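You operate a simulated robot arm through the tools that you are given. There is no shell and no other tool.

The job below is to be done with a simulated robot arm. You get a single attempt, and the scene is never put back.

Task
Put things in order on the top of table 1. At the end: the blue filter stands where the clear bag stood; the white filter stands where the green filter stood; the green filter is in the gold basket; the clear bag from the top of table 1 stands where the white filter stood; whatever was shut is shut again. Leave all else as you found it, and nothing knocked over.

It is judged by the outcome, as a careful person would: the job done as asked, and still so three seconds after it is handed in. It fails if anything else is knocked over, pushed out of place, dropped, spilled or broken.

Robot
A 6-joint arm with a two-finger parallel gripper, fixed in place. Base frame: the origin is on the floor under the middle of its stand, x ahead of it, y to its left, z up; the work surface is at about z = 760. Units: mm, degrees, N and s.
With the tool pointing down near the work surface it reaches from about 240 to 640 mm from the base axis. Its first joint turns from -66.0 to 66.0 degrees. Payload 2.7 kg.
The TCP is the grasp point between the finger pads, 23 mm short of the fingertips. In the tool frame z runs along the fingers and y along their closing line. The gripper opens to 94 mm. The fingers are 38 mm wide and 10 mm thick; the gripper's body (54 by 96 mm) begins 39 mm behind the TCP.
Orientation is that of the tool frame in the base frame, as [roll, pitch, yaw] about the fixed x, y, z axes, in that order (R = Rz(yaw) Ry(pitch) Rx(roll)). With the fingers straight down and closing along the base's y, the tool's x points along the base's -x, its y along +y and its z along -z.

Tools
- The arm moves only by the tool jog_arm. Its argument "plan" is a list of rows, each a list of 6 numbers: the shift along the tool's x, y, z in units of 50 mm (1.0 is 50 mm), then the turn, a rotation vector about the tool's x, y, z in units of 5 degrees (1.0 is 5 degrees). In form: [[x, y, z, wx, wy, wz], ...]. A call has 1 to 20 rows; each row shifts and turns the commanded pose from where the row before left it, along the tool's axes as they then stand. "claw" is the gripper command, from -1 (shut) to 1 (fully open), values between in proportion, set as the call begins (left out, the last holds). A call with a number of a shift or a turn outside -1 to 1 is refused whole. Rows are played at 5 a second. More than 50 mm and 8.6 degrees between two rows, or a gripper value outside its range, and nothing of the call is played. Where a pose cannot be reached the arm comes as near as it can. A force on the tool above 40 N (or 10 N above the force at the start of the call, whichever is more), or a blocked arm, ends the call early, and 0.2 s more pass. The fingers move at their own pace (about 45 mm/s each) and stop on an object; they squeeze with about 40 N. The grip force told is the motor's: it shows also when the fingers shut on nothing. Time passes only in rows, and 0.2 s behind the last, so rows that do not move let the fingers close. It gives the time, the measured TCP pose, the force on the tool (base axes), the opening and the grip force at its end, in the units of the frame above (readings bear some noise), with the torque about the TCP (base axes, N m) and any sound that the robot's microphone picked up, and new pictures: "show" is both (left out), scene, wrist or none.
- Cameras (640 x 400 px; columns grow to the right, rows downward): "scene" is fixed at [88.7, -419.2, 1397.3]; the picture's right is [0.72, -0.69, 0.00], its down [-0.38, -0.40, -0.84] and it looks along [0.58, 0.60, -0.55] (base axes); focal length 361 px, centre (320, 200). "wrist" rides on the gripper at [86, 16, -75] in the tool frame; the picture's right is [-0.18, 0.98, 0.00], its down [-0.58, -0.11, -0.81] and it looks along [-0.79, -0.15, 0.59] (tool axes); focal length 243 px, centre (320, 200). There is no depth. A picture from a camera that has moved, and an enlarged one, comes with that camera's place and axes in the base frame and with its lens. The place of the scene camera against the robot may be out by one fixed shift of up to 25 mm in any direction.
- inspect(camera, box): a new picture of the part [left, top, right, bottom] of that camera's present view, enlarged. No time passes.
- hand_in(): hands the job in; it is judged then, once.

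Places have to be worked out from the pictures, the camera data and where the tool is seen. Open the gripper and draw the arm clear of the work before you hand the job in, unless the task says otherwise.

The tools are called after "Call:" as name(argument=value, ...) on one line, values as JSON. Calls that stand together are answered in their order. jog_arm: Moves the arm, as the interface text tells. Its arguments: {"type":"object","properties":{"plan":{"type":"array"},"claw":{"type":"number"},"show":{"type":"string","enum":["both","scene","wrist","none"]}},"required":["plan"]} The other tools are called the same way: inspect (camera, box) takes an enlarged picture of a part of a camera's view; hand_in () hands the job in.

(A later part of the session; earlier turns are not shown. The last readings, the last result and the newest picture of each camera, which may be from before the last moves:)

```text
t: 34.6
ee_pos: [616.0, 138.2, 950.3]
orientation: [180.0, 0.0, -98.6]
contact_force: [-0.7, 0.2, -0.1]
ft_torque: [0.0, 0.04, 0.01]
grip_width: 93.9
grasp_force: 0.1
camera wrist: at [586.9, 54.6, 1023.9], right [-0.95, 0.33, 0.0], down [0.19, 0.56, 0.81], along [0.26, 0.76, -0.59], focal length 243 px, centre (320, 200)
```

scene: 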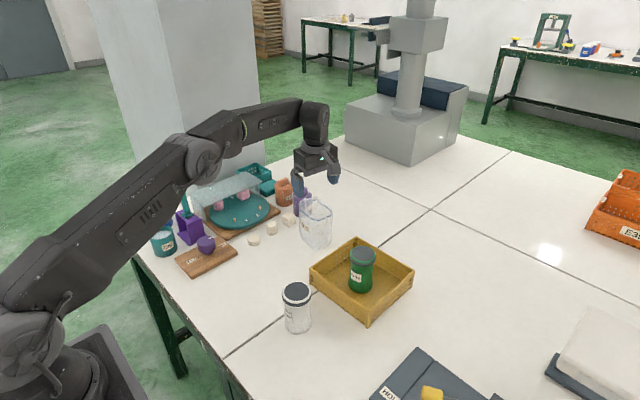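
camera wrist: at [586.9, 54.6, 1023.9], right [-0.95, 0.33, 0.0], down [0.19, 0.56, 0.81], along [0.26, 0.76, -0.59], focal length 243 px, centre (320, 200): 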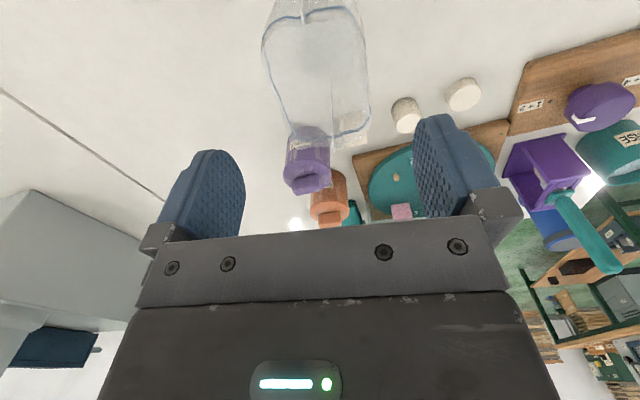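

I'm above the bag; I enlarge the wrist view to check where its rim lies relative to the fingers.

Call:
inspect(camera="wrist", box=[220, 0, 420, 150])

Call:
inspect(camera="scene", box=[270, 140, 370, 260])

```text
2.67 times, centred on (320, 75) of wrist
camera zoom: at [586.9, 54.6, 1023.9], right [-0.95, 0.33, 0.0], down [0.19, 0.56, 0.81], along [0.26, 0.76, -0.59], focal length 647 px, centre (320, 533)
```

zoom: 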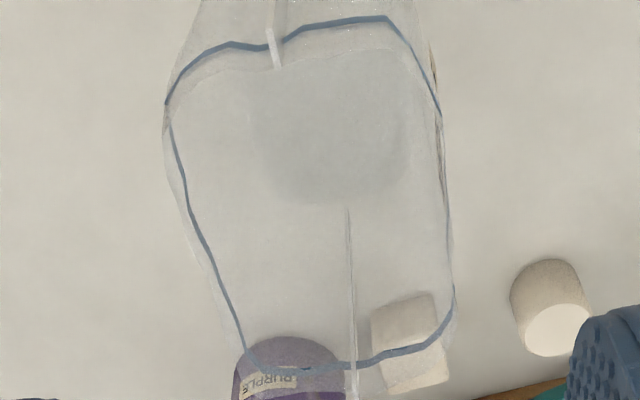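

```text
3.33 times, centred on (320, 200) of scene
camera zoom: at [88.7, -419.2, 1397.3], right [0.72, -0.69, 0.0], down [-0.38, -0.4, -0.84], along [0.58, 0.6, -0.55], focal length 1202 px, centre (320, 200)
```

zoom: 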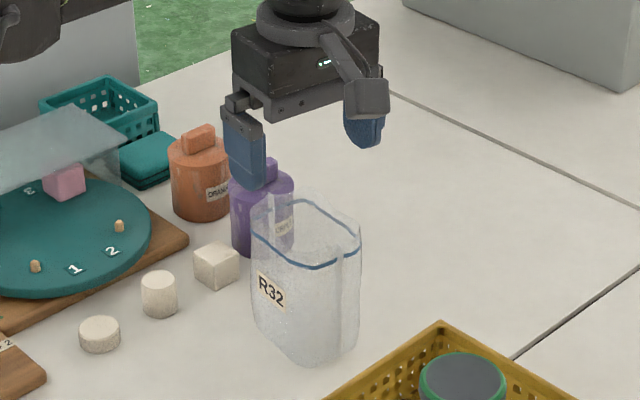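

The bag's rim maps to x 581–653, y 95–186, centred on (616.5,140): the fingers straddle it with ~14 mm clearance each side. I descend to z≈838 with the gripper fully open.

Call:
jog_arm(plan=[[0, 0, 0.5, 0, 0, 0], [0, 0, 0.5, 0, 0, 0], [0, 0, 0.4, 0, 0, 0], [0, 0, 0.3, 0, 0, 0], [0, 0, 0.3, 0, 0, 0], [0, 0, 0.24, 0, 0, 0], [0, 0, 0, 0, 0, 0]], claw=1, show="both")

```text
t: 36.2
ee_pos: [617.4, 138.8, 840.1]
orientation: [-179.7, 0.2, -98.4]
contact_force: [-2.6, 1.3, 14.4]
ft_torque: [-0.06, 0.2, -0.01]
grip_width: 93.9
grasp_force: 0.0
camera wrist: at [588.1, 55.2, 914.1], right [-0.95, 0.33, 0.0], down [0.19, 0.56, 0.81], along [0.27, 0.76, -0.59], focal length 243 px, centre (320, 200)
```

scene: 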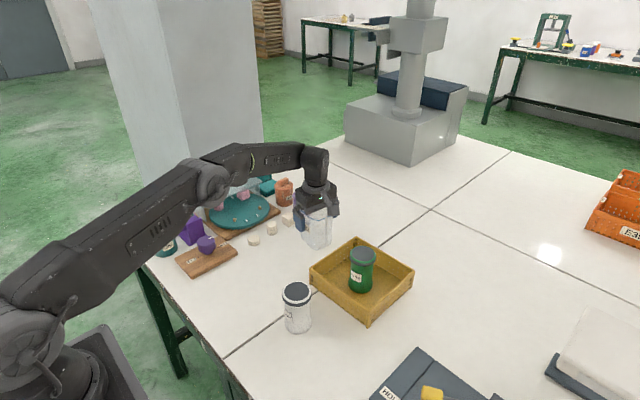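
wrist: 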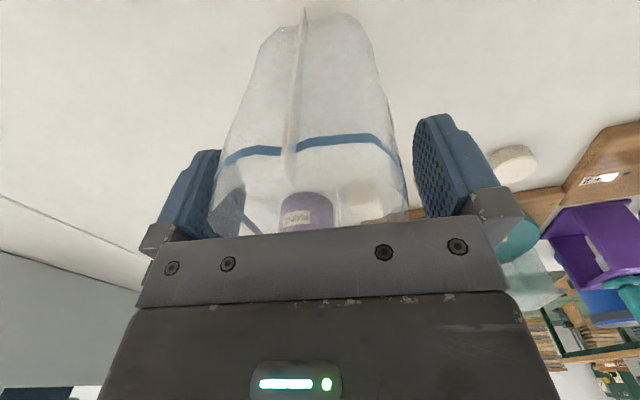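

The palm touched the bag's lip (14 N), so the bag top is at about z 879. I back off 4 mm and check the force.

Call:
jog_arm(plan=[[0, 0, -0.05, 0, 0, 0], [0, 0, -0.03, 0, 0, 0], [0, 0, 0, 0, 0, 0]], show="both")

Call:
inspect(camera="scene", box=[270, 140, 370, 260])

Call:
inspect(camera="wrist", box=[160, 0, 480, 240])

```text
t: 37.0
ee_pos: [615.5, 139.1, 840.2]
orientation: [179.9, 0.0, -98.4]
contact_force: [0.9, 0.0, 1.5]
ft_torque: [-0.05, 0.01, 0.01]
grip_width: 93.9
grasp_force: 0.1
camera wrist: at [587.5, 55.1, 914.9], right [-0.94, 0.33, 0.0], down [0.19, 0.56, 0.81], along [0.26, 0.76, -0.59], focal length 243 px, centre (320, 200)
```

scene: 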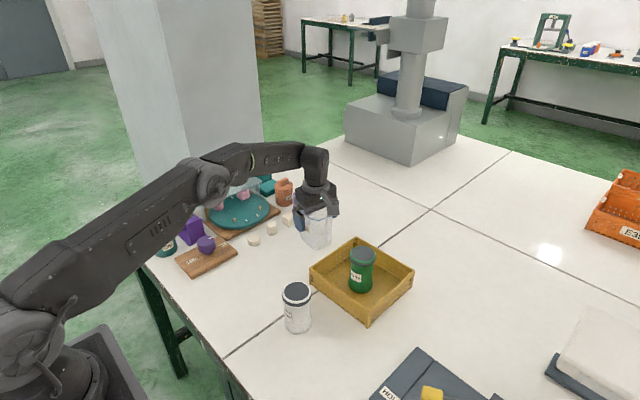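
wrist: 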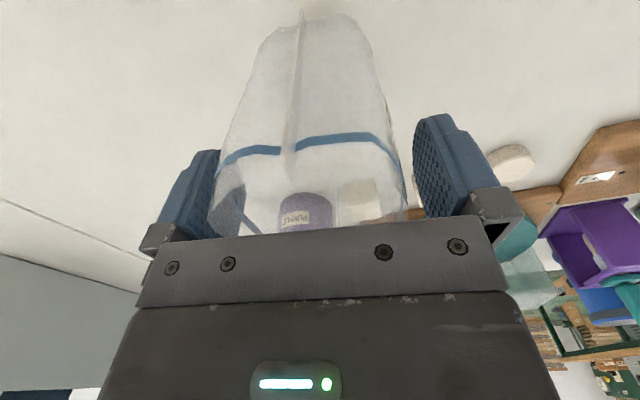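

```text
3.33 times, centred on (320, 200) of scene
camera zoom: at [88.7, -419.2, 1397.3], right [0.72, -0.69, 0.0], down [-0.38, -0.4, -0.84], along [0.58, 0.6, -0.55], focal length 1202 px, centre (320, 200)
```

zoom: 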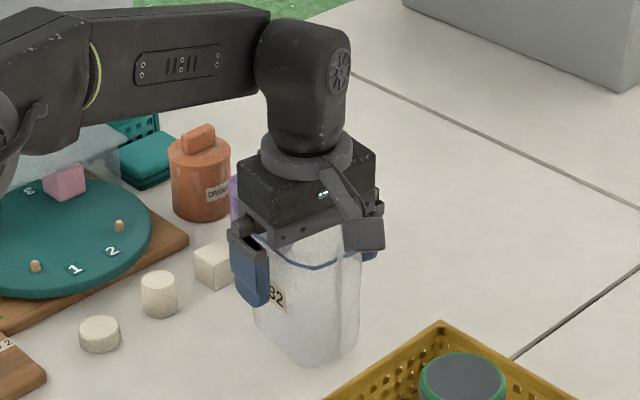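

```text
1.67 times, centred on (320, 120) of wrist
camera zoom: at [587.5, 55.1, 914.9], right [-0.94, 0.33, 0.0], down [0.19, 0.56, 0.81], along [0.26, 0.76, -0.59], focal length 404 px, centre (320, 333)
```

zoom: 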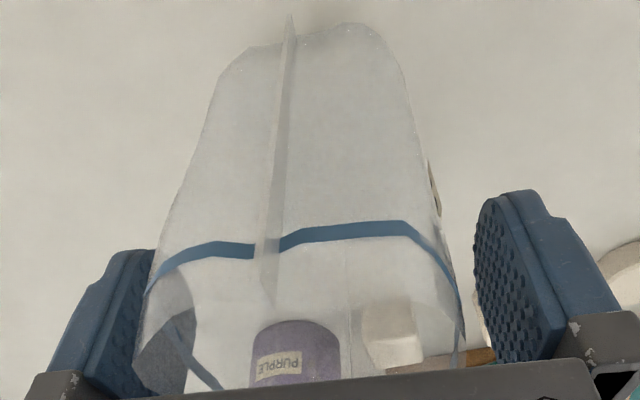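

A slight 1.5 N touch remains, so I raise 2 mm more and close partway (to ~62 mm) to see how the bag responds.

Call:
jog_arm(plan=[[0, 0, -0.05, 0, 0, 0], [0, 0, 0, 0, 0, 0]], show="none")

Call:
jog_arm(plan=[[0, 0, 0, 0, 0, 0], [0, 0, 0, 0, 0, 0], [0, 0, 0, 0, 0, 0], [0, 0, 0, 0, 0, 0]], claw=0.32, show="both")

```text
t: 37.6
ee_pos: [616.4, 138.2, 844.7]
orientation: [-180.0, 0.1, -98.6]
contact_force: [0.6, 0.4, 0.3]
ft_torque: [0.01, -0.01, 0.01]
grip_width: 93.6
grasp_force: 0.2
```

```text
t: 38.6
ee_pos: [616.3, 138.7, 844.5]
orientation: [180.0, 0.1, -98.6]
contact_force: [-0.1, 0.2, 0.4]
ft_torque: [-0.02, 0.03, -0.02]
grip_width: 64.7
grasp_force: 40.3
camera wrist: at [587.9, 55.3, 918.7], right [-0.94, 0.33, 0.0], down [0.19, 0.56, 0.81], along [0.26, 0.76, -0.59], focal length 243 px, centre (320, 200)
```

scene: 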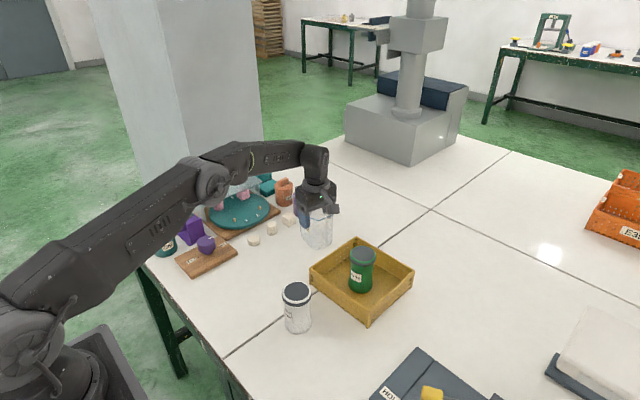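
wrist: 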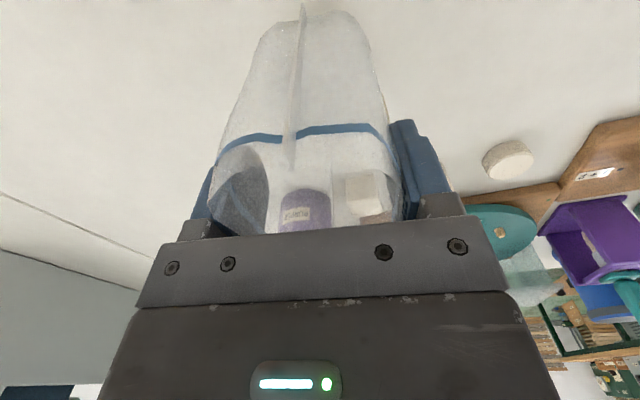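

The bag is firm: fingers stopped at 64.7 mm with 40 N, TCP ≈(616.3,138.6). I tighten the command and lift it slowly.

Call:
jog_arm(plan=[[0, 0, 0, 0, 0, 0], [0, 0, -0.15, 0, 0, 0], [0, 0, -0.25, 0, 0, 0], [0, 0, -0.5, 0, 0, 0], [0, 0, -0.6, 0, 0, 0], [0, 0, -0.6, 0, 0, 0], [0, 0, -0.2, 0, 0, 0], [0, 0, 0, 0, 0, 0]], claw=0, show="both")

```text
t: 40.4
ee_pos: [616.8, 137.7, 961.1]
orientation: [-180.0, 0.2, -98.6]
contact_force: [-0.3, -0.3, -1.2]
ft_torque: [-0.01, 0.0, -0.01]
grip_width: 65.1
grasp_force: 40.7
camera wrist: at [587.3, 54.8, 1034.5], right [-0.94, 0.33, 0.0], down [0.19, 0.56, 0.81], along [0.26, 0.76, -0.59], focal length 243 px, centre (320, 200)
```

scene: 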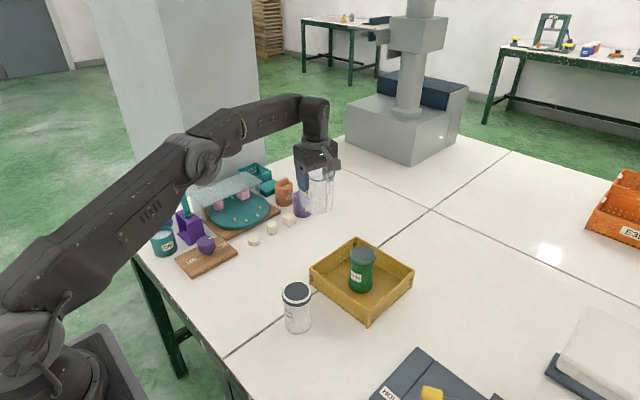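
wrist: 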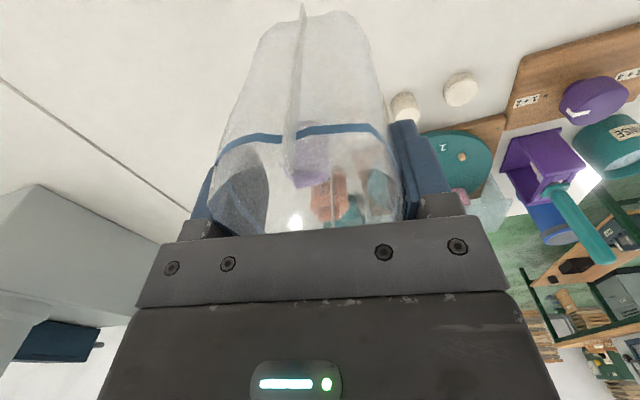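

The bag is lifted upright and stable. I carry it back to above the white filter's old place (375,141).

Call:
jog_arm(plan=[[0.09, 0.6, 0, 0, 0, 0], [0.12, 0.85, 0, 0, 0, 0], [0.12, 0.85, 0, 0, 0, 0], [0.12, 0.85, 0, 0, 0, 0], [0.12, 0.85, 0, 0, 0, 0], [0.114, 0.784, 0, 0, 0, 0], [0, 0, 0, 0, 0, 0]], show="both")

```text
t: 42.0
ee_pos: [374.3, 139.7, 959.6]
orientation: [-180.0, 0.1, -98.5]
contact_force: [0.3, -0.6, -1.0]
ft_torque: [0.0, 0.01, 0.02]
grip_width: 65.2
grasp_force: 39.6
camera wrist: at [345.7, 56.3, 1033.2], right [-0.94, 0.33, 0.0], down [0.19, 0.56, 0.81], along [0.26, 0.76, -0.59], focal length 243 px, centre (320, 200)
```

scene: 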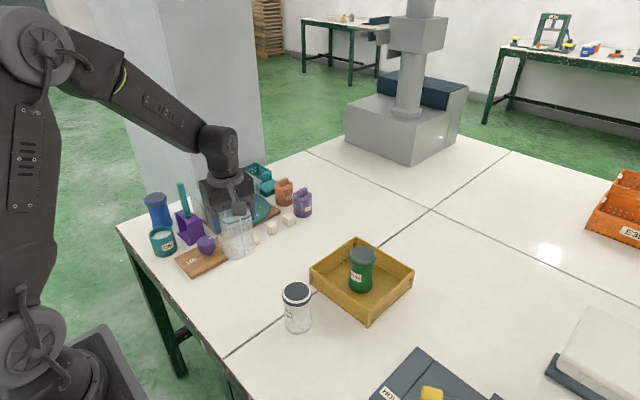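
wrist: 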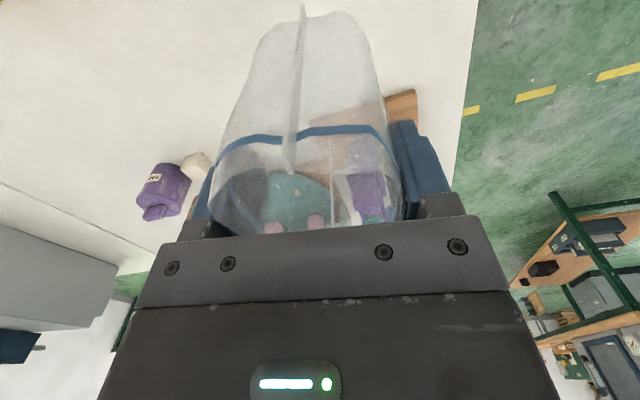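

The bag hangs over the right spot, clear of the board. I lower to about 7 mm above the table.

Call:
jog_arm(plan=[[0, 0, 0.5, 0, 0, 0], [0, 0, 0.5, 0, 0, 0], [0, 0, 0.5, 0, 0, 0], [0, 0, 0.4, 0, 0, 0], [0, 0, 0.24, 0, 0, 0], [0, 0, 0, 0, 0, 0]], show="both")

```text
t: 43.4
ee_pos: [374.5, 139.8, 850.8]
orientation: [-180.0, 0.2, -98.5]
contact_force: [0.3, -0.1, -0.4]
ft_torque: [0.04, 0.0, 0.0]
grip_width: 65.1
grasp_force: 40.1
camera wrist: at [345.7, 56.0, 925.7], right [-0.95, 0.33, 0.0], down [0.19, 0.56, 0.81], along [0.26, 0.76, -0.59], focal length 243 px, centre (320, 200)
```

scene: 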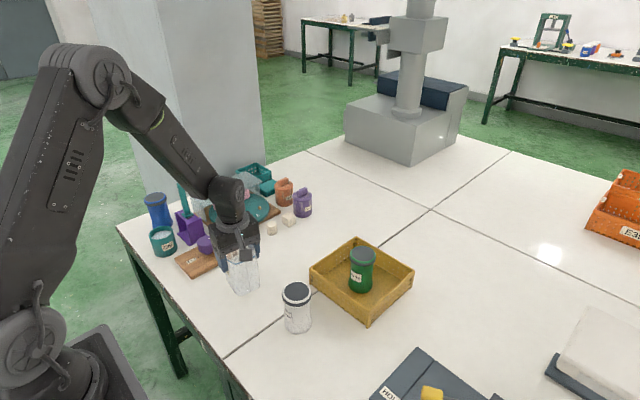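
wrist: 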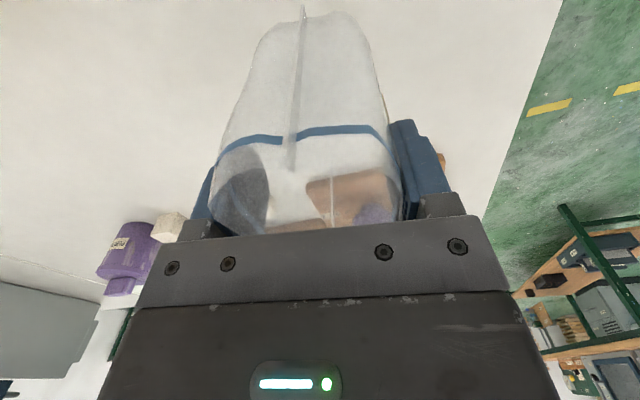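

The bag is a few mm above the table. I continue in small steps, reading the force.

Call:
jog_arm(plan=[[0, 0, 0.04, 0, 0, 0], [0, 0, 0.04, 0, 0, 0], [0, 0, 0, 0, 0, 0]], show="none")

```text
t: 44.2
ee_pos: [375.5, 139.1, 847.3]
orientation: [-179.9, 0.1, -98.5]
contact_force: [-0.3, 0.2, 0.4]
ft_torque: [0.01, 0.01, -0.01]
grip_width: 65.1
grasp_force: 40.5
```

Not yet in contact; another 1.5 mm.

Call:
jog_arm(plan=[[0, 0, 0.03, 0, 0, 0], [0, 0, 0, 0, 0, 0]], show="none")

```text
t: 44.8
ee_pos: [375.3, 140.1, 846.5]
orientation: [-180.0, 0.1, -98.5]
contact_force: [-0.9, -0.7, -0.3]
ft_torque: [0.04, 0.05, 0.05]
grip_width: 65.1
grasp_force: 40.5
```

Still free; another 1 mm.

Call:
jog_arm(plan=[[0, 0, 0.025, 0, 0, 0], [0, 0, 0, 0, 0, 0]], show="none")

```text
t: 45.4
ee_pos: [373.7, 139.2, 845.6]
orientation: [-180.0, 0.1, -98.5]
contact_force: [-0.3, -0.3, 0.6]
ft_torque: [0.0, -0.01, -0.02]
grip_width: 65.1
grasp_force: 40.1
```

Near touch-down; another 0.75 mm.

Call:
jog_arm(plan=[[0, 0, 0.015, 0, 0, 0], [0, 0, 0, 0, 0, 0]], show="none")

```text
t: 46.0
ee_pos: [375.3, 139.6, 844.7]
orientation: [-179.8, 0.1, -98.4]
contact_force: [-1.1, -0.7, -0.2]
ft_torque: [0.01, 0.02, 0.01]
grip_width: 65.0
grasp_force: 39.8
```

Still only its weight; another 0.75 mm.

Call:
jog_arm(plan=[[0, 0, 0.015, 0, 0, 0], [0, 0, 0, 0, 0, 0]], show="none")

```text
t: 46.6
ee_pos: [374.7, 138.9, 844.6]
orientation: [-179.9, 0.1, -98.5]
contact_force: [-1.7, -2.0, 9.5]
ft_torque: [-0.08, 0.21, 0.01]
grip_width: 65.2
grasp_force: 39.4
```

Touch-down (9.5 N). I relieve half a millimetre, then open the gripper.

Call:
jog_arm(plan=[[0, 0, -0.012, 0, 0, 0], [0, 0, 0, 0, 0, 0]], show="none")

Call:
jog_arm(plan=[[0, 0, 0, 0, 0, 0], [0, 0, 0, 0, 0, 0], [0, 0, 0, 0, 0, 0], [0, 0, 0, 0, 0, 0]], claw=1, show="both")

```text
t: 47.2
ee_pos: [374.7, 138.8, 845.3]
orientation: [180.0, 0.2, -98.5]
contact_force: [0.3, -0.6, -1.9]
ft_torque: [0.0, -0.02, 0.02]
grip_width: 65.2
grasp_force: 40.1
```

```text
t: 48.2
ee_pos: [375.5, 139.9, 844.5]
orientation: [-179.9, 0.1, -98.6]
contact_force: [0.0, -0.5, -0.2]
ft_torque: [-0.03, 0.03, -0.02]
grip_width: 94.0
grasp_force: 0.0
camera wrist: at [346.2, 56.3, 919.0], right [-0.95, 0.33, 0.0], down [0.19, 0.56, 0.81], along [0.26, 0.76, -0.59], focal length 243 px, centre (320, 200)
```

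scene: 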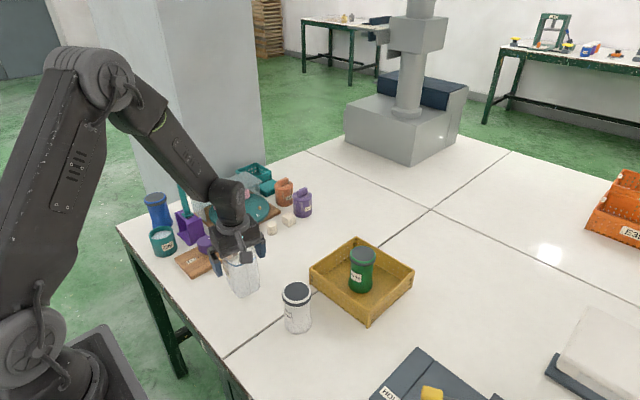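
wrist: 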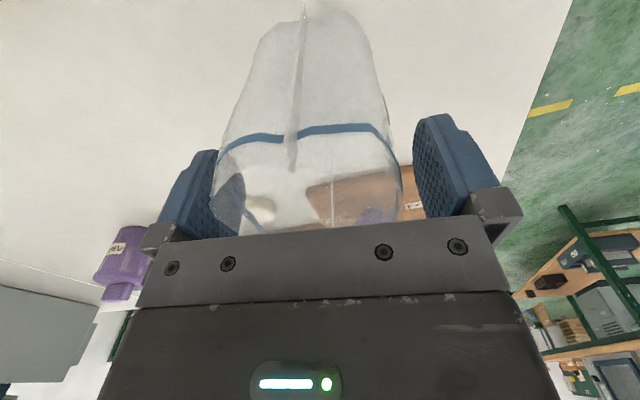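

Bag released and standing. I rise slowly straight up and check it stays put.

Call:
jog_arm(plan=[[0, 0, -0.2, 0, 0, 0], [0, 0, -0.4, 0, 0, 0], [0, 0, -0.6, 0, 0, 0], [0, 0, -0.9, 0, 0, 0], [0, 0, -0.9, 0, 0, 0], [0, 0, -0.9, 0, 0, 0], [0, 0, -0.9, 0, 0, 0], [0, 0, 0, 0, 0, 0]], show="both")

```text
t: 50.0
ee_pos: [375.5, 138.5, 1084.2]
orientation: [180.0, 0.1, -98.4]
contact_force: [0.2, 0.3, -0.8]
ft_torque: [0.02, 0.01, 0.0]
grip_width: 93.9
grasp_force: 0.1
camera wrist: at [346.1, 55.1, 1158.8], right [-0.95, 0.33, 0.0], down [0.19, 0.56, 0.81], along [0.26, 0.76, -0.59], focal length 243 px, centre (320, 200)
```

scene: 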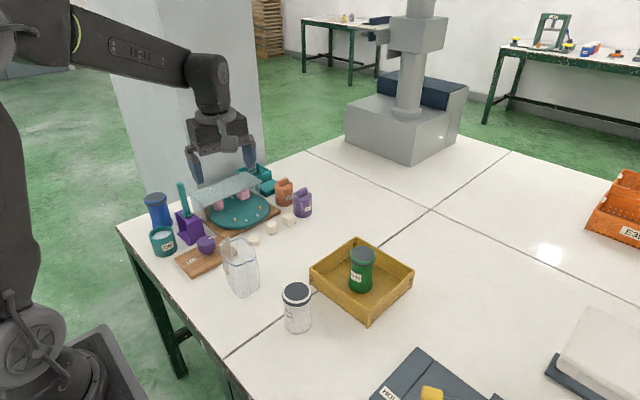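
wrist: 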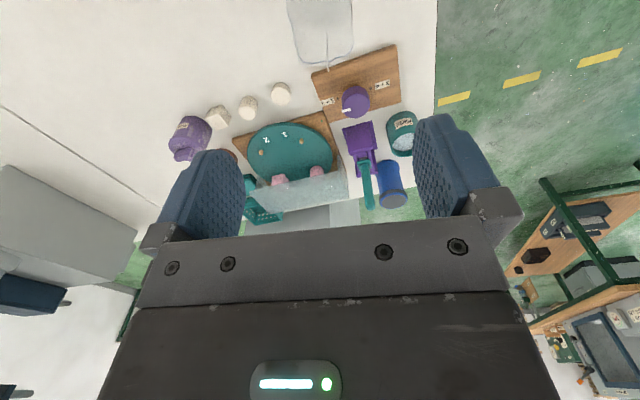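

The bag stands at the white filter's old place. Now this wrist view shows the blue filter, lever and RINSE pot; I enlarge for measuring.

Call:
inspect(camera="wrist", box=[330, 90, 430, 220])

Call:
inspect(camera="scene", box=[130, 170, 230, 270])

Call:
inspect(camera="scene", box=[210, 220, 290, 310])

```text
3.08 times, centred on (380, 155) of wrist
camera zoom: at [346.1, 55.1, 1158.8], right [-0.95, 0.33, 0.0], down [0.19, 0.56, 0.81], along [0.26, 0.76, -0.59], focal length 746 px, centre (135, 338)
```

zoom: 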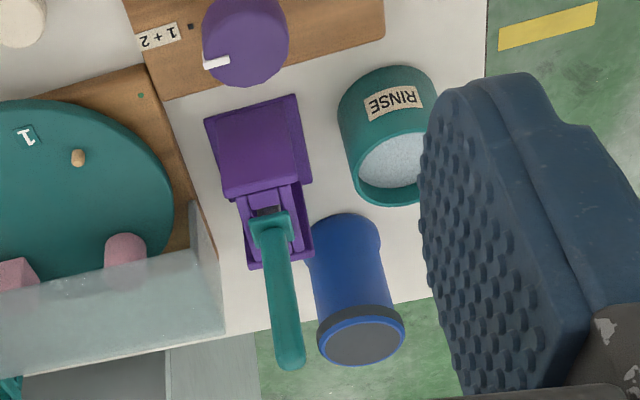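

```text
4.00 times, centred on (180, 220) of scene
camera zoom: at [88.7, -419.2, 1397.3], right [0.72, -0.69, 0.0], down [-0.38, -0.4, -0.84], along [0.58, 0.6, -0.55], focal length 1443 px, centre (880, 120)
```

zoom: 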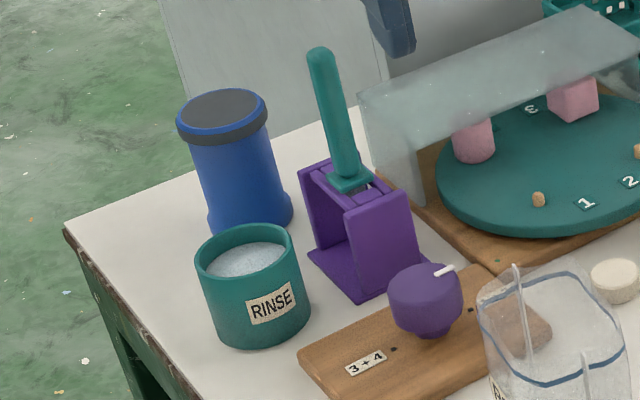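

```text
4.44 times, centred on (250, 265) of scene
camera zoom: at [88.7, -419.2, 1397.3], right [0.72, -0.69, 0.0], down [-0.38, -0.4, -0.84], along [0.58, 0.6, -0.55], focal length 1603 px, centre (631, -89)
```

zoom: 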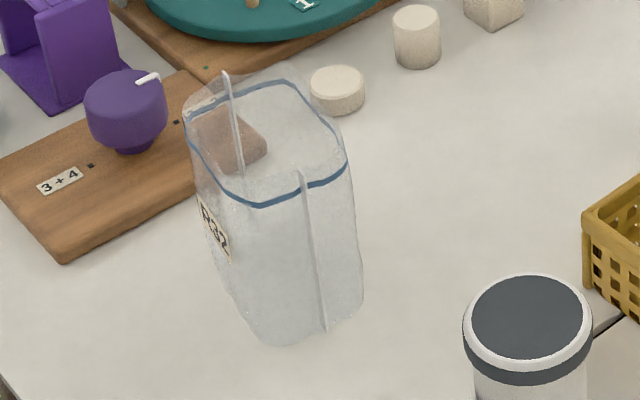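

Blue filter estimated at ≈(334,502), lever handle top at ≈(373,371,944), bracket reaching y≈432. I turn the tool +25.3° (camera toward the base, radial to the blue jar) and move at z≈1084 to above the blue filter.

Call:
jog_arm(plan=[[0, 0, 0, 0, 0, 0.843], [0, 0, 0, 0, 0, 0.843], [0, 0, 0, 0, 0, 0.843], [0, 0, 0, 0, 0, 0.843], [0, 0, 0, 0, 0, 0.843], [0, 0, 0, 0, 0, 0.843], [-0.6995, 0.5875, 0, 0, 0, 0], [-0.6995, 0.5875, 0, 0, 0, 0], [-0.6995, 0.5875, 0, 0, 0, 0], [-0.6995, 0.5875, 0, 0, 0, 0], [-0.6995, 0.5875, 0, 0, 0, 0], [-0.6995, 0.5875, 0, 0, 0, 0], [-0.6995, 0.5875, 0, 0, 0, 0], [-0.6995, 0.5875, 0, 0, 0, 0], [0, 0, 0, 0, 0, 0]], show="both")

```text
t: 53.2
ee_pos: [332.0, 503.6, 1085.0]
orientation: [-179.9, 0.0, -123.6]
contact_force: [0.1, -0.5, -0.2]
ft_torque: [-0.02, 0.01, 0.01]
grip_width: 94.1
grasp_force: 0.1
camera wrist: at [270.7, 440.8, 1159.1], right [-0.71, 0.7, 0.0], down [0.41, 0.42, 0.81], along [0.56, 0.58, -0.59], focal length 243 px, centre (320, 200)
```

scene: 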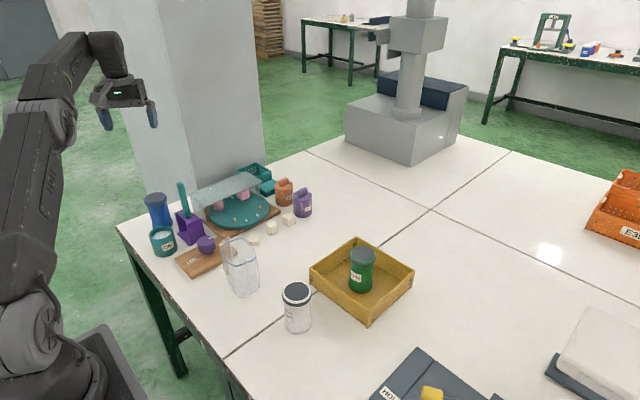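
wrist: 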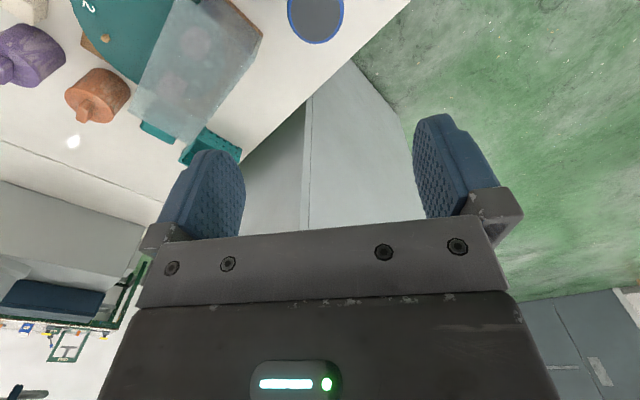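

The blue lid shows at ≈(335.6,502), just under the TCP. I correct by a few mm and descend to z≈950 for a precise check (fingertips at 927, lever handle ~130 mm away sideways).

Call:
jog_arm(plan=[[-0.012, -0.072, 0, 0, 0, 0], [0, 0, 0.7, 0, 0, 0], [0, 0, 0.7, 0, 0, 0], [0, 0, 0.7, 0, 0, 0], [0, 0, 0.6, 0, 0, 0], [0, 0, 0, 0, 0, 0]], show="both")

Call:
inspect(camera="wrist", box=[220, 0, 420, 150])

Call:
inspect(camera="scene", box=[100, 120, 230, 270])

```text
t: 54.6
ee_pos: [336.2, 501.9, 948.8]
orientation: [179.9, 0.2, -123.7]
contact_force: [-0.3, 1.0, 0.4]
ft_torque: [-0.02, -0.04, 0.02]
grip_width: 93.9
grasp_force: 0.0
camera wrist: at [275.5, 438.8, 1023.8], right [-0.72, 0.7, 0.0], down [0.41, 0.42, 0.81], along [0.56, 0.58, -0.59], focal length 243 px, centre (320, 200)
```

scene: 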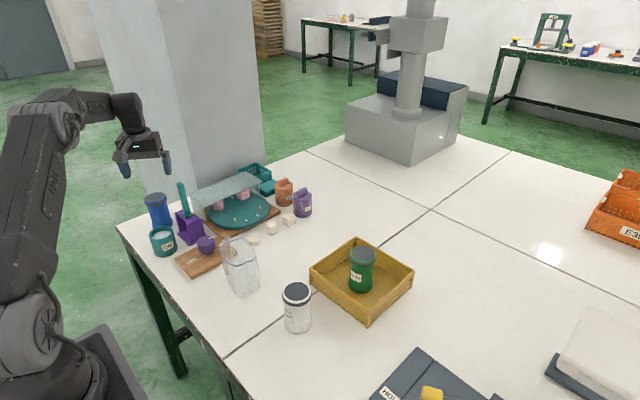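
wrist: 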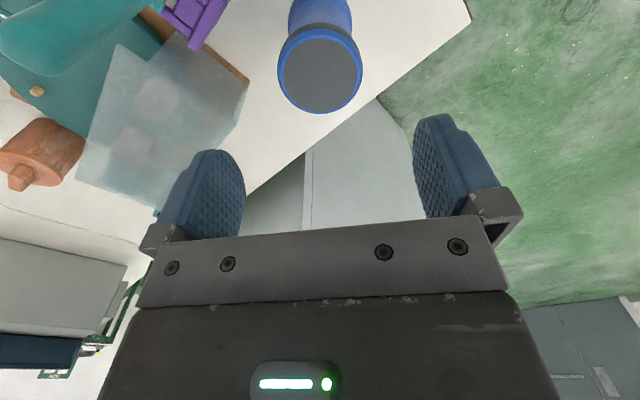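

```text
2.67 times, centred on (320, 75) of wrist
camera zoom: at [275.5, 438.8, 1023.8], right [-0.72, 0.7, 0.0], down [0.41, 0.42, 0.81], along [0.56, 0.58, -0.59], focal length 647 px, centre (320, 533)
```

zoom: 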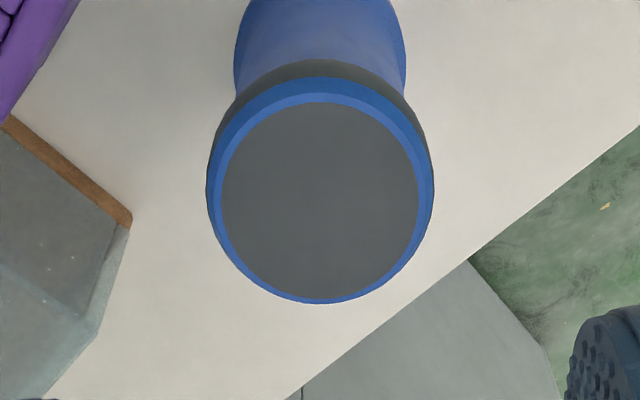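

```text
2.67 times, centred on (165, 195) of scene
camera zoom: at [88.7, -419.2, 1397.3], right [0.72, -0.69, 0.0], down [-0.38, -0.4, -0.84], along [0.58, 0.6, -0.55], focal length 962 px, centre (733, 213)
```

zoom: 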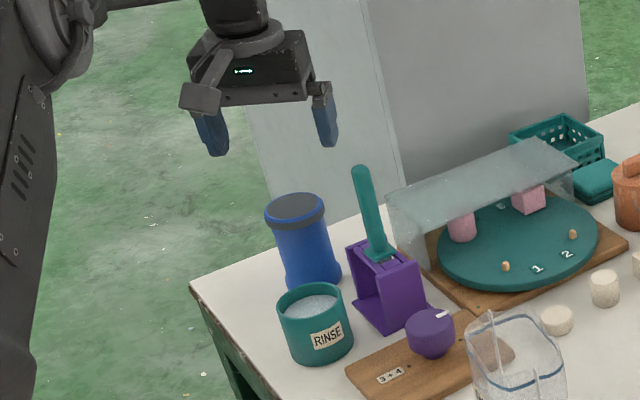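

The blue jar is centred to ~2 mm; bracket, turntable board corner (≈(423,483)) and hood stay ≥25 mm from the fingers. I narrow the opening to ~80 mm for extra clearance and descend to z≈826.

Call:
jog_arm(plan=[[0.025, 0.008, 0, 0, 0, 0], [0, 0, 0.5, 0, 0, 0], [0, 0, 0.5, 0, 0, 0], [0, 0, 0.5, 0, 0, 0], [0, 0, 0.4, 0, 0, 0], [0, 0, 0.3, 0, 0, 0], [0, 0, 0.26, 0, 0, 0], [0, 0, 0, 0, 0, 0]], claw=0.7, show="both")

```text
t: 56.4
ee_pos: [336.4, 500.3, 827.4]
orientation: [-180.0, 0.1, -123.7]
contact_force: [0.0, 1.5, -0.6]
ft_torque: [0.01, -0.01, 0.0]
grip_width: 79.8
grasp_force: 0.0
camera wrist: at [275.3, 437.7, 901.2], right [-0.72, 0.7, 0.0], down [0.41, 0.42, 0.81], along [0.56, 0.58, -0.59], focal length 243 px, centre (320, 200)
```

scene: 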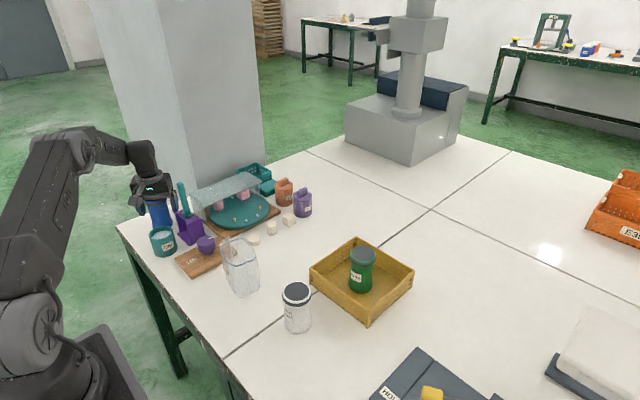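
wrist: 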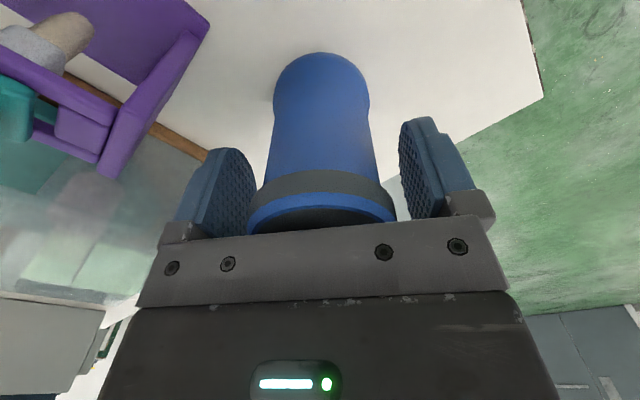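

Jar well centred, no contact. I close the gripper on the blue filter.

Call:
jog_arm(plan=[[0, 0, 0, 0, 0, 0], [0, 0, 0, 0, 0, 0], [0, 0, 0, 0, 0, 0], [0, 0, 0, 0, 0, 0]], claw=-1, show="wrist")

```text
t: 57.4
ee_pos: [336.5, 501.3, 827.6]
orientation: [179.9, 0.1, -123.7]
contact_force: [0.1, 0.4, 0.3]
ft_torque: [0.02, 0.0, 0.01]
grip_width: 57.0
grasp_force: 40.2
camera wrist: at [275.3, 437.6, 901.4], right [-0.72, 0.7, 0.0], down [0.41, 0.42, 0.81], along [0.56, 0.58, -0.59], focal length 243 px, centre (320, 200)
```

wrist: 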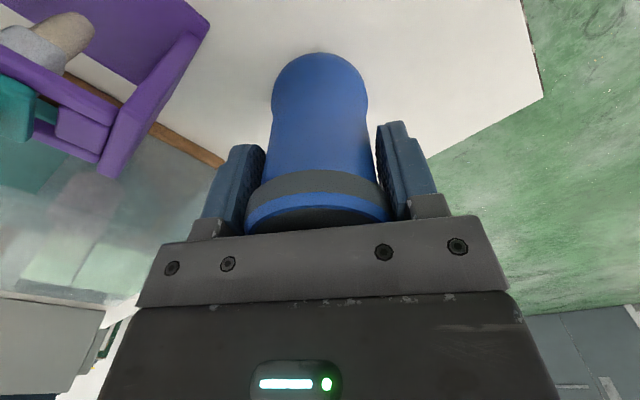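

Grip holds at 57 mm, 40 N. I lift the blue jar straight up ~255 mm, well above the lever handle.

Call:
jog_arm(plan=[[0, 0, -0.15, 0, 0, 0], [0, 0, -0.3, 0, 0, 0], [0, 0, -0.6, 0, 0, 0], [0, 0, -0.8, 0, 0, 0], [0, 0, -0.9, 0, 0, 0], [0, 0, -0.9, 0, 0, 0], [0, 0, -0.9, 0, 0, 0], [0, 0, -0.6, 0, 0, 0], [0, 0, 0, 0, 0, 0]], show="both")

```text
t: 59.4
ee_pos: [337.1, 499.6, 1085.8]
orientation: [180.0, 0.2, -123.8]
contact_force: [1.0, 0.0, -2.5]
ft_torque: [-0.01, -0.02, -0.02]
grip_width: 57.0
grasp_force: 40.5
camera wrist: at [275.9, 436.7, 1158.8], right [-0.72, 0.7, 0.0], down [0.41, 0.42, 0.81], along [0.56, 0.58, -0.59], focal length 243 px, centre (320, 200)
```

scene: 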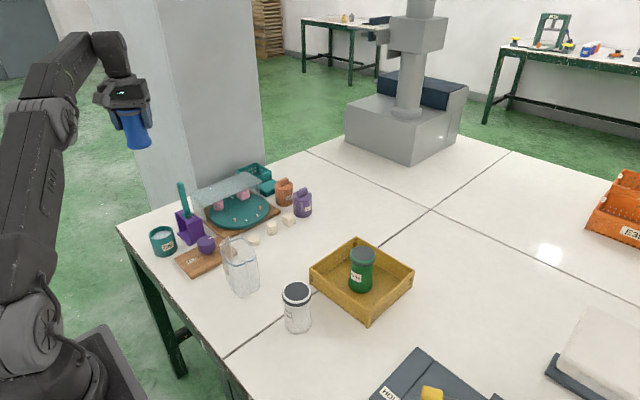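
wrist: 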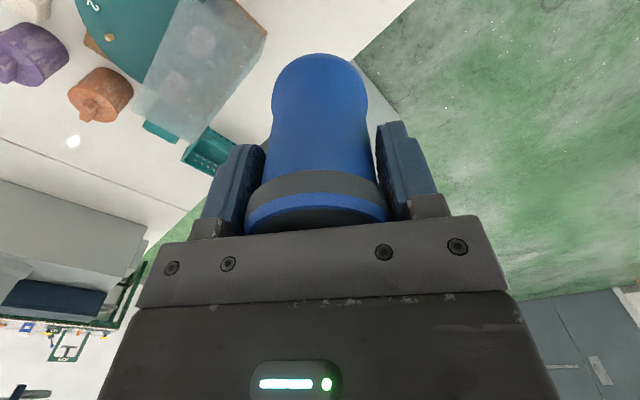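

Blue filter is lifted cleanly. I carry it at this height to above the bag's old place (616.3,139.5).

Call:
jog_arm(plan=[[0.16, -0.5, 0, 0, 0, 0], [0.26, -0.78, 0, 0, 0, 0], [0.27, -0.8, 0, 0, 0, 0], [0.27, -0.8, 0, 0, 0, 0], [0.27, -0.8, 0, 0, 0, 0], [0.27, -0.8, 0, 0, 0, 0], [0.27, -0.8, 0, 0, 0, 0], [0.27, -0.8, 0, 0, 0, 0], [0.27, -0.8, 0, 0, 0, 0], [0.26, -0.78, 0, 0, 0, 0], [0.25, -0.76, 0, 0, 0, 0], [0.08, -0.246, 0, 0, 0, 0], [0, 0, 0, 0, 0, 0]], show="both")

```text
t: 62.2
ee_pos: [597.1, 131.4, 1077.2]
orientation: [180.0, 0.1, -123.8]
contact_force: [1.1, 0.3, -1.9]
ft_torque: [0.03, 0.0, 0.02]
grip_width: 56.7
grasp_force: 39.9
out of reach, approached as far as the arm can: row 11, 12
camera wrist: at [535.7, 68.8, 1151.8], right [-0.72, 0.7, 0.0], down [0.41, 0.42, 0.81], along [0.56, 0.58, -0.59], focal length 243 px, centre (320, 200)
```

scene: 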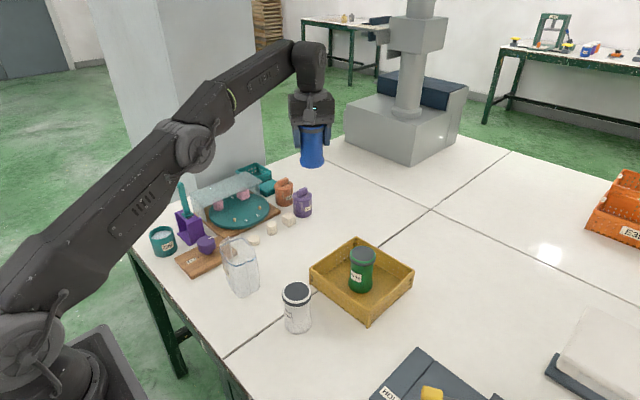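
wrist: 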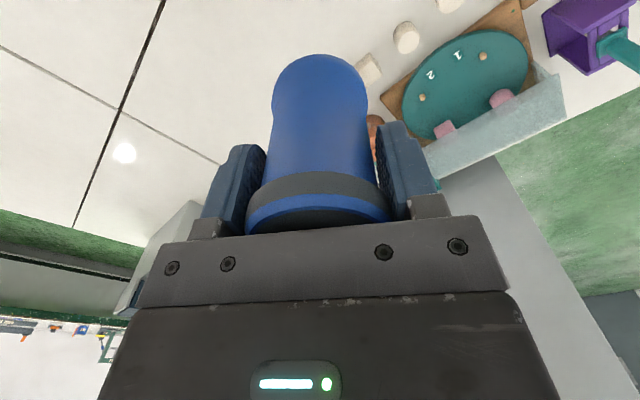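

At this height the outreach fell short ((597,131)). I lower 130 mm straight down and see where the pose lands, then correct.

Call:
jog_arm(plan=[[0, 0, 0.6, 0, 0, 0], [0, 0, 0.7, 0, 0, 0], [0, 0, 0.7, 0, 0, 0], [0, 0, 0.6, 0, 0, 0], [0, 0, 0, 0, 0, 0]], show="none")

```text
t: 63.4
ee_pos: [597.5, 133.4, 948.2]
orientation: [-180.0, 0.2, -123.7]
contact_force: [0.6, 0.7, -1.5]
ft_torque: [0.01, 0.01, 0.02]
grip_width: 56.9
grasp_force: 39.9
```

The commanded pose stayed at the reached point, so I shift by (+19,+6.6) mm to the target at this lower height and read the pose.

Call:
jog_arm(plan=[[-0.16, -0.12, 0, 0, 0, 0], [-0.16, -0.123, 0, 0, 0, 0], [0, 0, 0, 0, 0, 0], [0, 0, 0, 0, 0, 0]], show="none")

Call:
jog_arm(plan=[[0, 0, 0, 0, 0, 0]], show="both")

```text
t: 64.4
ee_pos: [616.3, 139.0, 949.1]
orientation: [-180.0, 0.2, -123.7]
contact_force: [0.3, 0.0, -1.1]
ft_torque: [-0.04, -0.02, -0.02]
grip_width: 56.8
grasp_force: 39.8
```

```text
t: 64.8
ee_pos: [615.3, 140.2, 949.5]
orientation: [-180.0, 0.0, -123.7]
contact_force: [-0.6, -0.2, -1.5]
ft_torque: [0.02, 0.01, -0.02]
grip_width: 56.9
grasp_force: 40.3
camera wrist: at [554.5, 76.6, 1022.4], right [-0.72, 0.7, 0.0], down [0.41, 0.42, 0.81], along [0.56, 0.58, -0.59], focal length 243 px, centre (320, 200)
```

scene: 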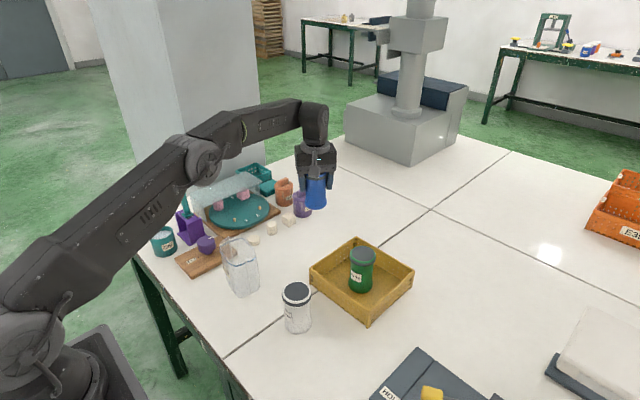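
wrist: 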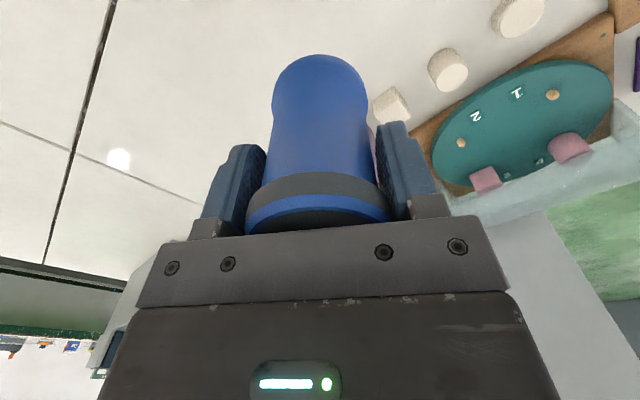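

At (616,139.6) as wanted, nothing within ~60 mm of the fingers. I lower to about 6 mm above the table.

Call:
jog_arm(plan=[[0, 0, 0.5, 0, 0, 0], [0, 0, 0.5, 0, 0, 0], [0, 0, 0.5, 0, 0, 0], [0, 0, 0.5, 0, 0, 0], [0, 0, 0.3, 0, 0, 0], [0, 0, 0, 0, 0, 0]], show="both")

```text
t: 66.2
ee_pos: [616.7, 139.7, 833.9]
orientation: [-179.9, 0.0, -123.6]
contact_force: [0.6, -0.2, -1.3]
ft_torque: [0.01, -0.02, 0.01]
grip_width: 56.5
grasp_force: 40.1
camera wrist: at [554.7, 76.7, 907.2], right [-0.72, 0.7, 0.0], down [0.41, 0.42, 0.81], along [0.56, 0.58, -0.59], focal length 243 px, centre (320, 200)
```

scene: 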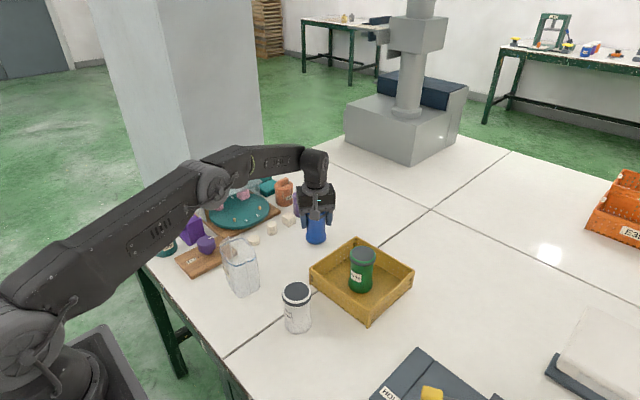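
wrist: 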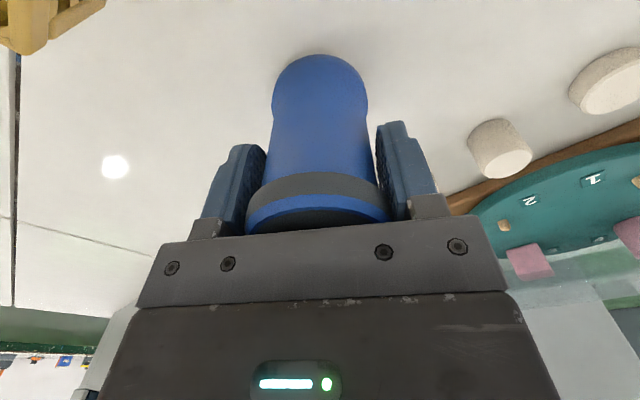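

The blue jar hangs ~7 mm above the table; I lower in small steps reading the force.

Call:
jog_arm(plan=[[0, 0, 0.05, 0, 0, 0], [0, 0, 0.04, 0, 0, 0], [0, 0, 0, 0, 0, 0]], show="none")

```text
t: 67.0
ee_pos: [615.0, 140.3, 828.2]
orientation: [180.0, 0.0, -123.7]
contact_force: [-0.6, -0.4, -2.5]
ft_torque: [0.0, 0.02, -0.02]
grip_width: 56.7
grasp_force: 39.7
```

Still hanging; another 1 mm.

Call:
jog_arm(plan=[[0, 0, 0.025, 0, 0, 0], [0, 0, 0, 0, 0, 0]], show="none")

```text
t: 67.6
ee_pos: [615.9, 140.1, 827.5]
orientation: [-180.0, 0.1, -123.7]
contact_force: [0.4, -0.1, -1.4]
ft_torque: [0.04, -0.03, 0.02]
grip_width: 57.1
grasp_force: 40.2
```

Not yet touching; another 0.75 mm.

Call:
jog_arm(plan=[[0, 0, 0.015, 0, 0, 0], [0, 0, 0, 0, 0, 0]], show="none")

```text
t: 68.2
ee_pos: [616.2, 139.1, 827.1]
orientation: [-180.0, 0.0, -123.7]
contact_force: [0.0, 0.6, 0.1]
ft_torque: [0.01, -0.01, 0.06]
grip_width: 56.8
grasp_force: 40.6
```

Force is just lifting off the weight (0.1 N); another 0.5 mm.

Call:
jog_arm(plan=[[0, 0, 0.012, 0, 0, 0], [0, 0, 0, 0, 0, 0]], show="none")

```text
t: 68.8
ee_pos: [616.6, 140.9, 828.0]
orientation: [-180.0, 0.1, -123.7]
contact_force: [-2.9, 0.2, 6.5]
ft_torque: [0.09, 0.29, 0.01]
grip_width: 56.7
grasp_force: 39.5
```

Touch-down (6.5 N). I ease 0.4 mm and open the gripper.

Call:
jog_arm(plan=[[0, 0, -0.008, 0, 0, 0], [0, 0, 0, 0, 0, 0]], show="none")

Call:
jog_arm(plan=[[0, 0, 0, 0, 0, 0], [0, 0, 0, 0, 0, 0], [0, 0, 0, 0, 0, 0], [0, 0, 0, 0, 0, 0]], claw=1, show="both")

```text
t: 69.4
ee_pos: [617.3, 140.2, 828.3]
orientation: [179.9, 0.2, -123.7]
contact_force: [-1.7, -0.3, 7.0]
ft_torque: [0.09, 0.22, 0.02]
grip_width: 56.9
grasp_force: 39.6
```

```text
t: 70.4
ee_pos: [615.8, 139.6, 826.8]
orientation: [-179.9, 0.0, -123.6]
contact_force: [-0.3, 0.6, 0.4]
ft_torque: [0.04, -0.03, -0.01]
grip_width: 94.0
grasp_force: 0.1
camera wrist: at [554.9, 76.9, 900.7], right [-0.72, 0.7, 0.0], down [0.41, 0.42, 0.81], along [0.56, 0.58, -0.59], focal length 243 px, centre (320, 200)
```

scene: 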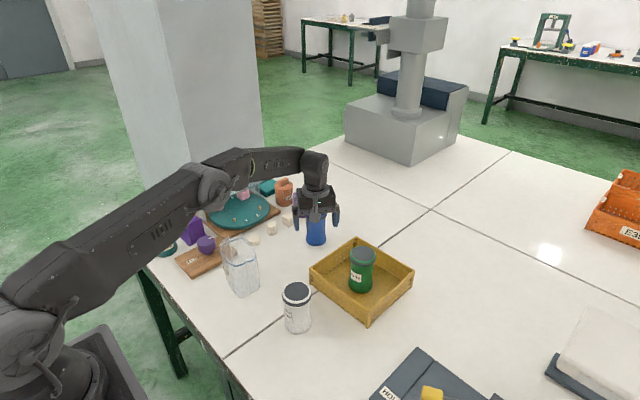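
wrist: 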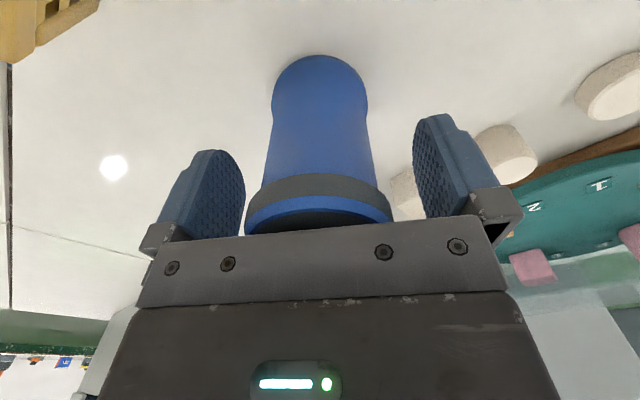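

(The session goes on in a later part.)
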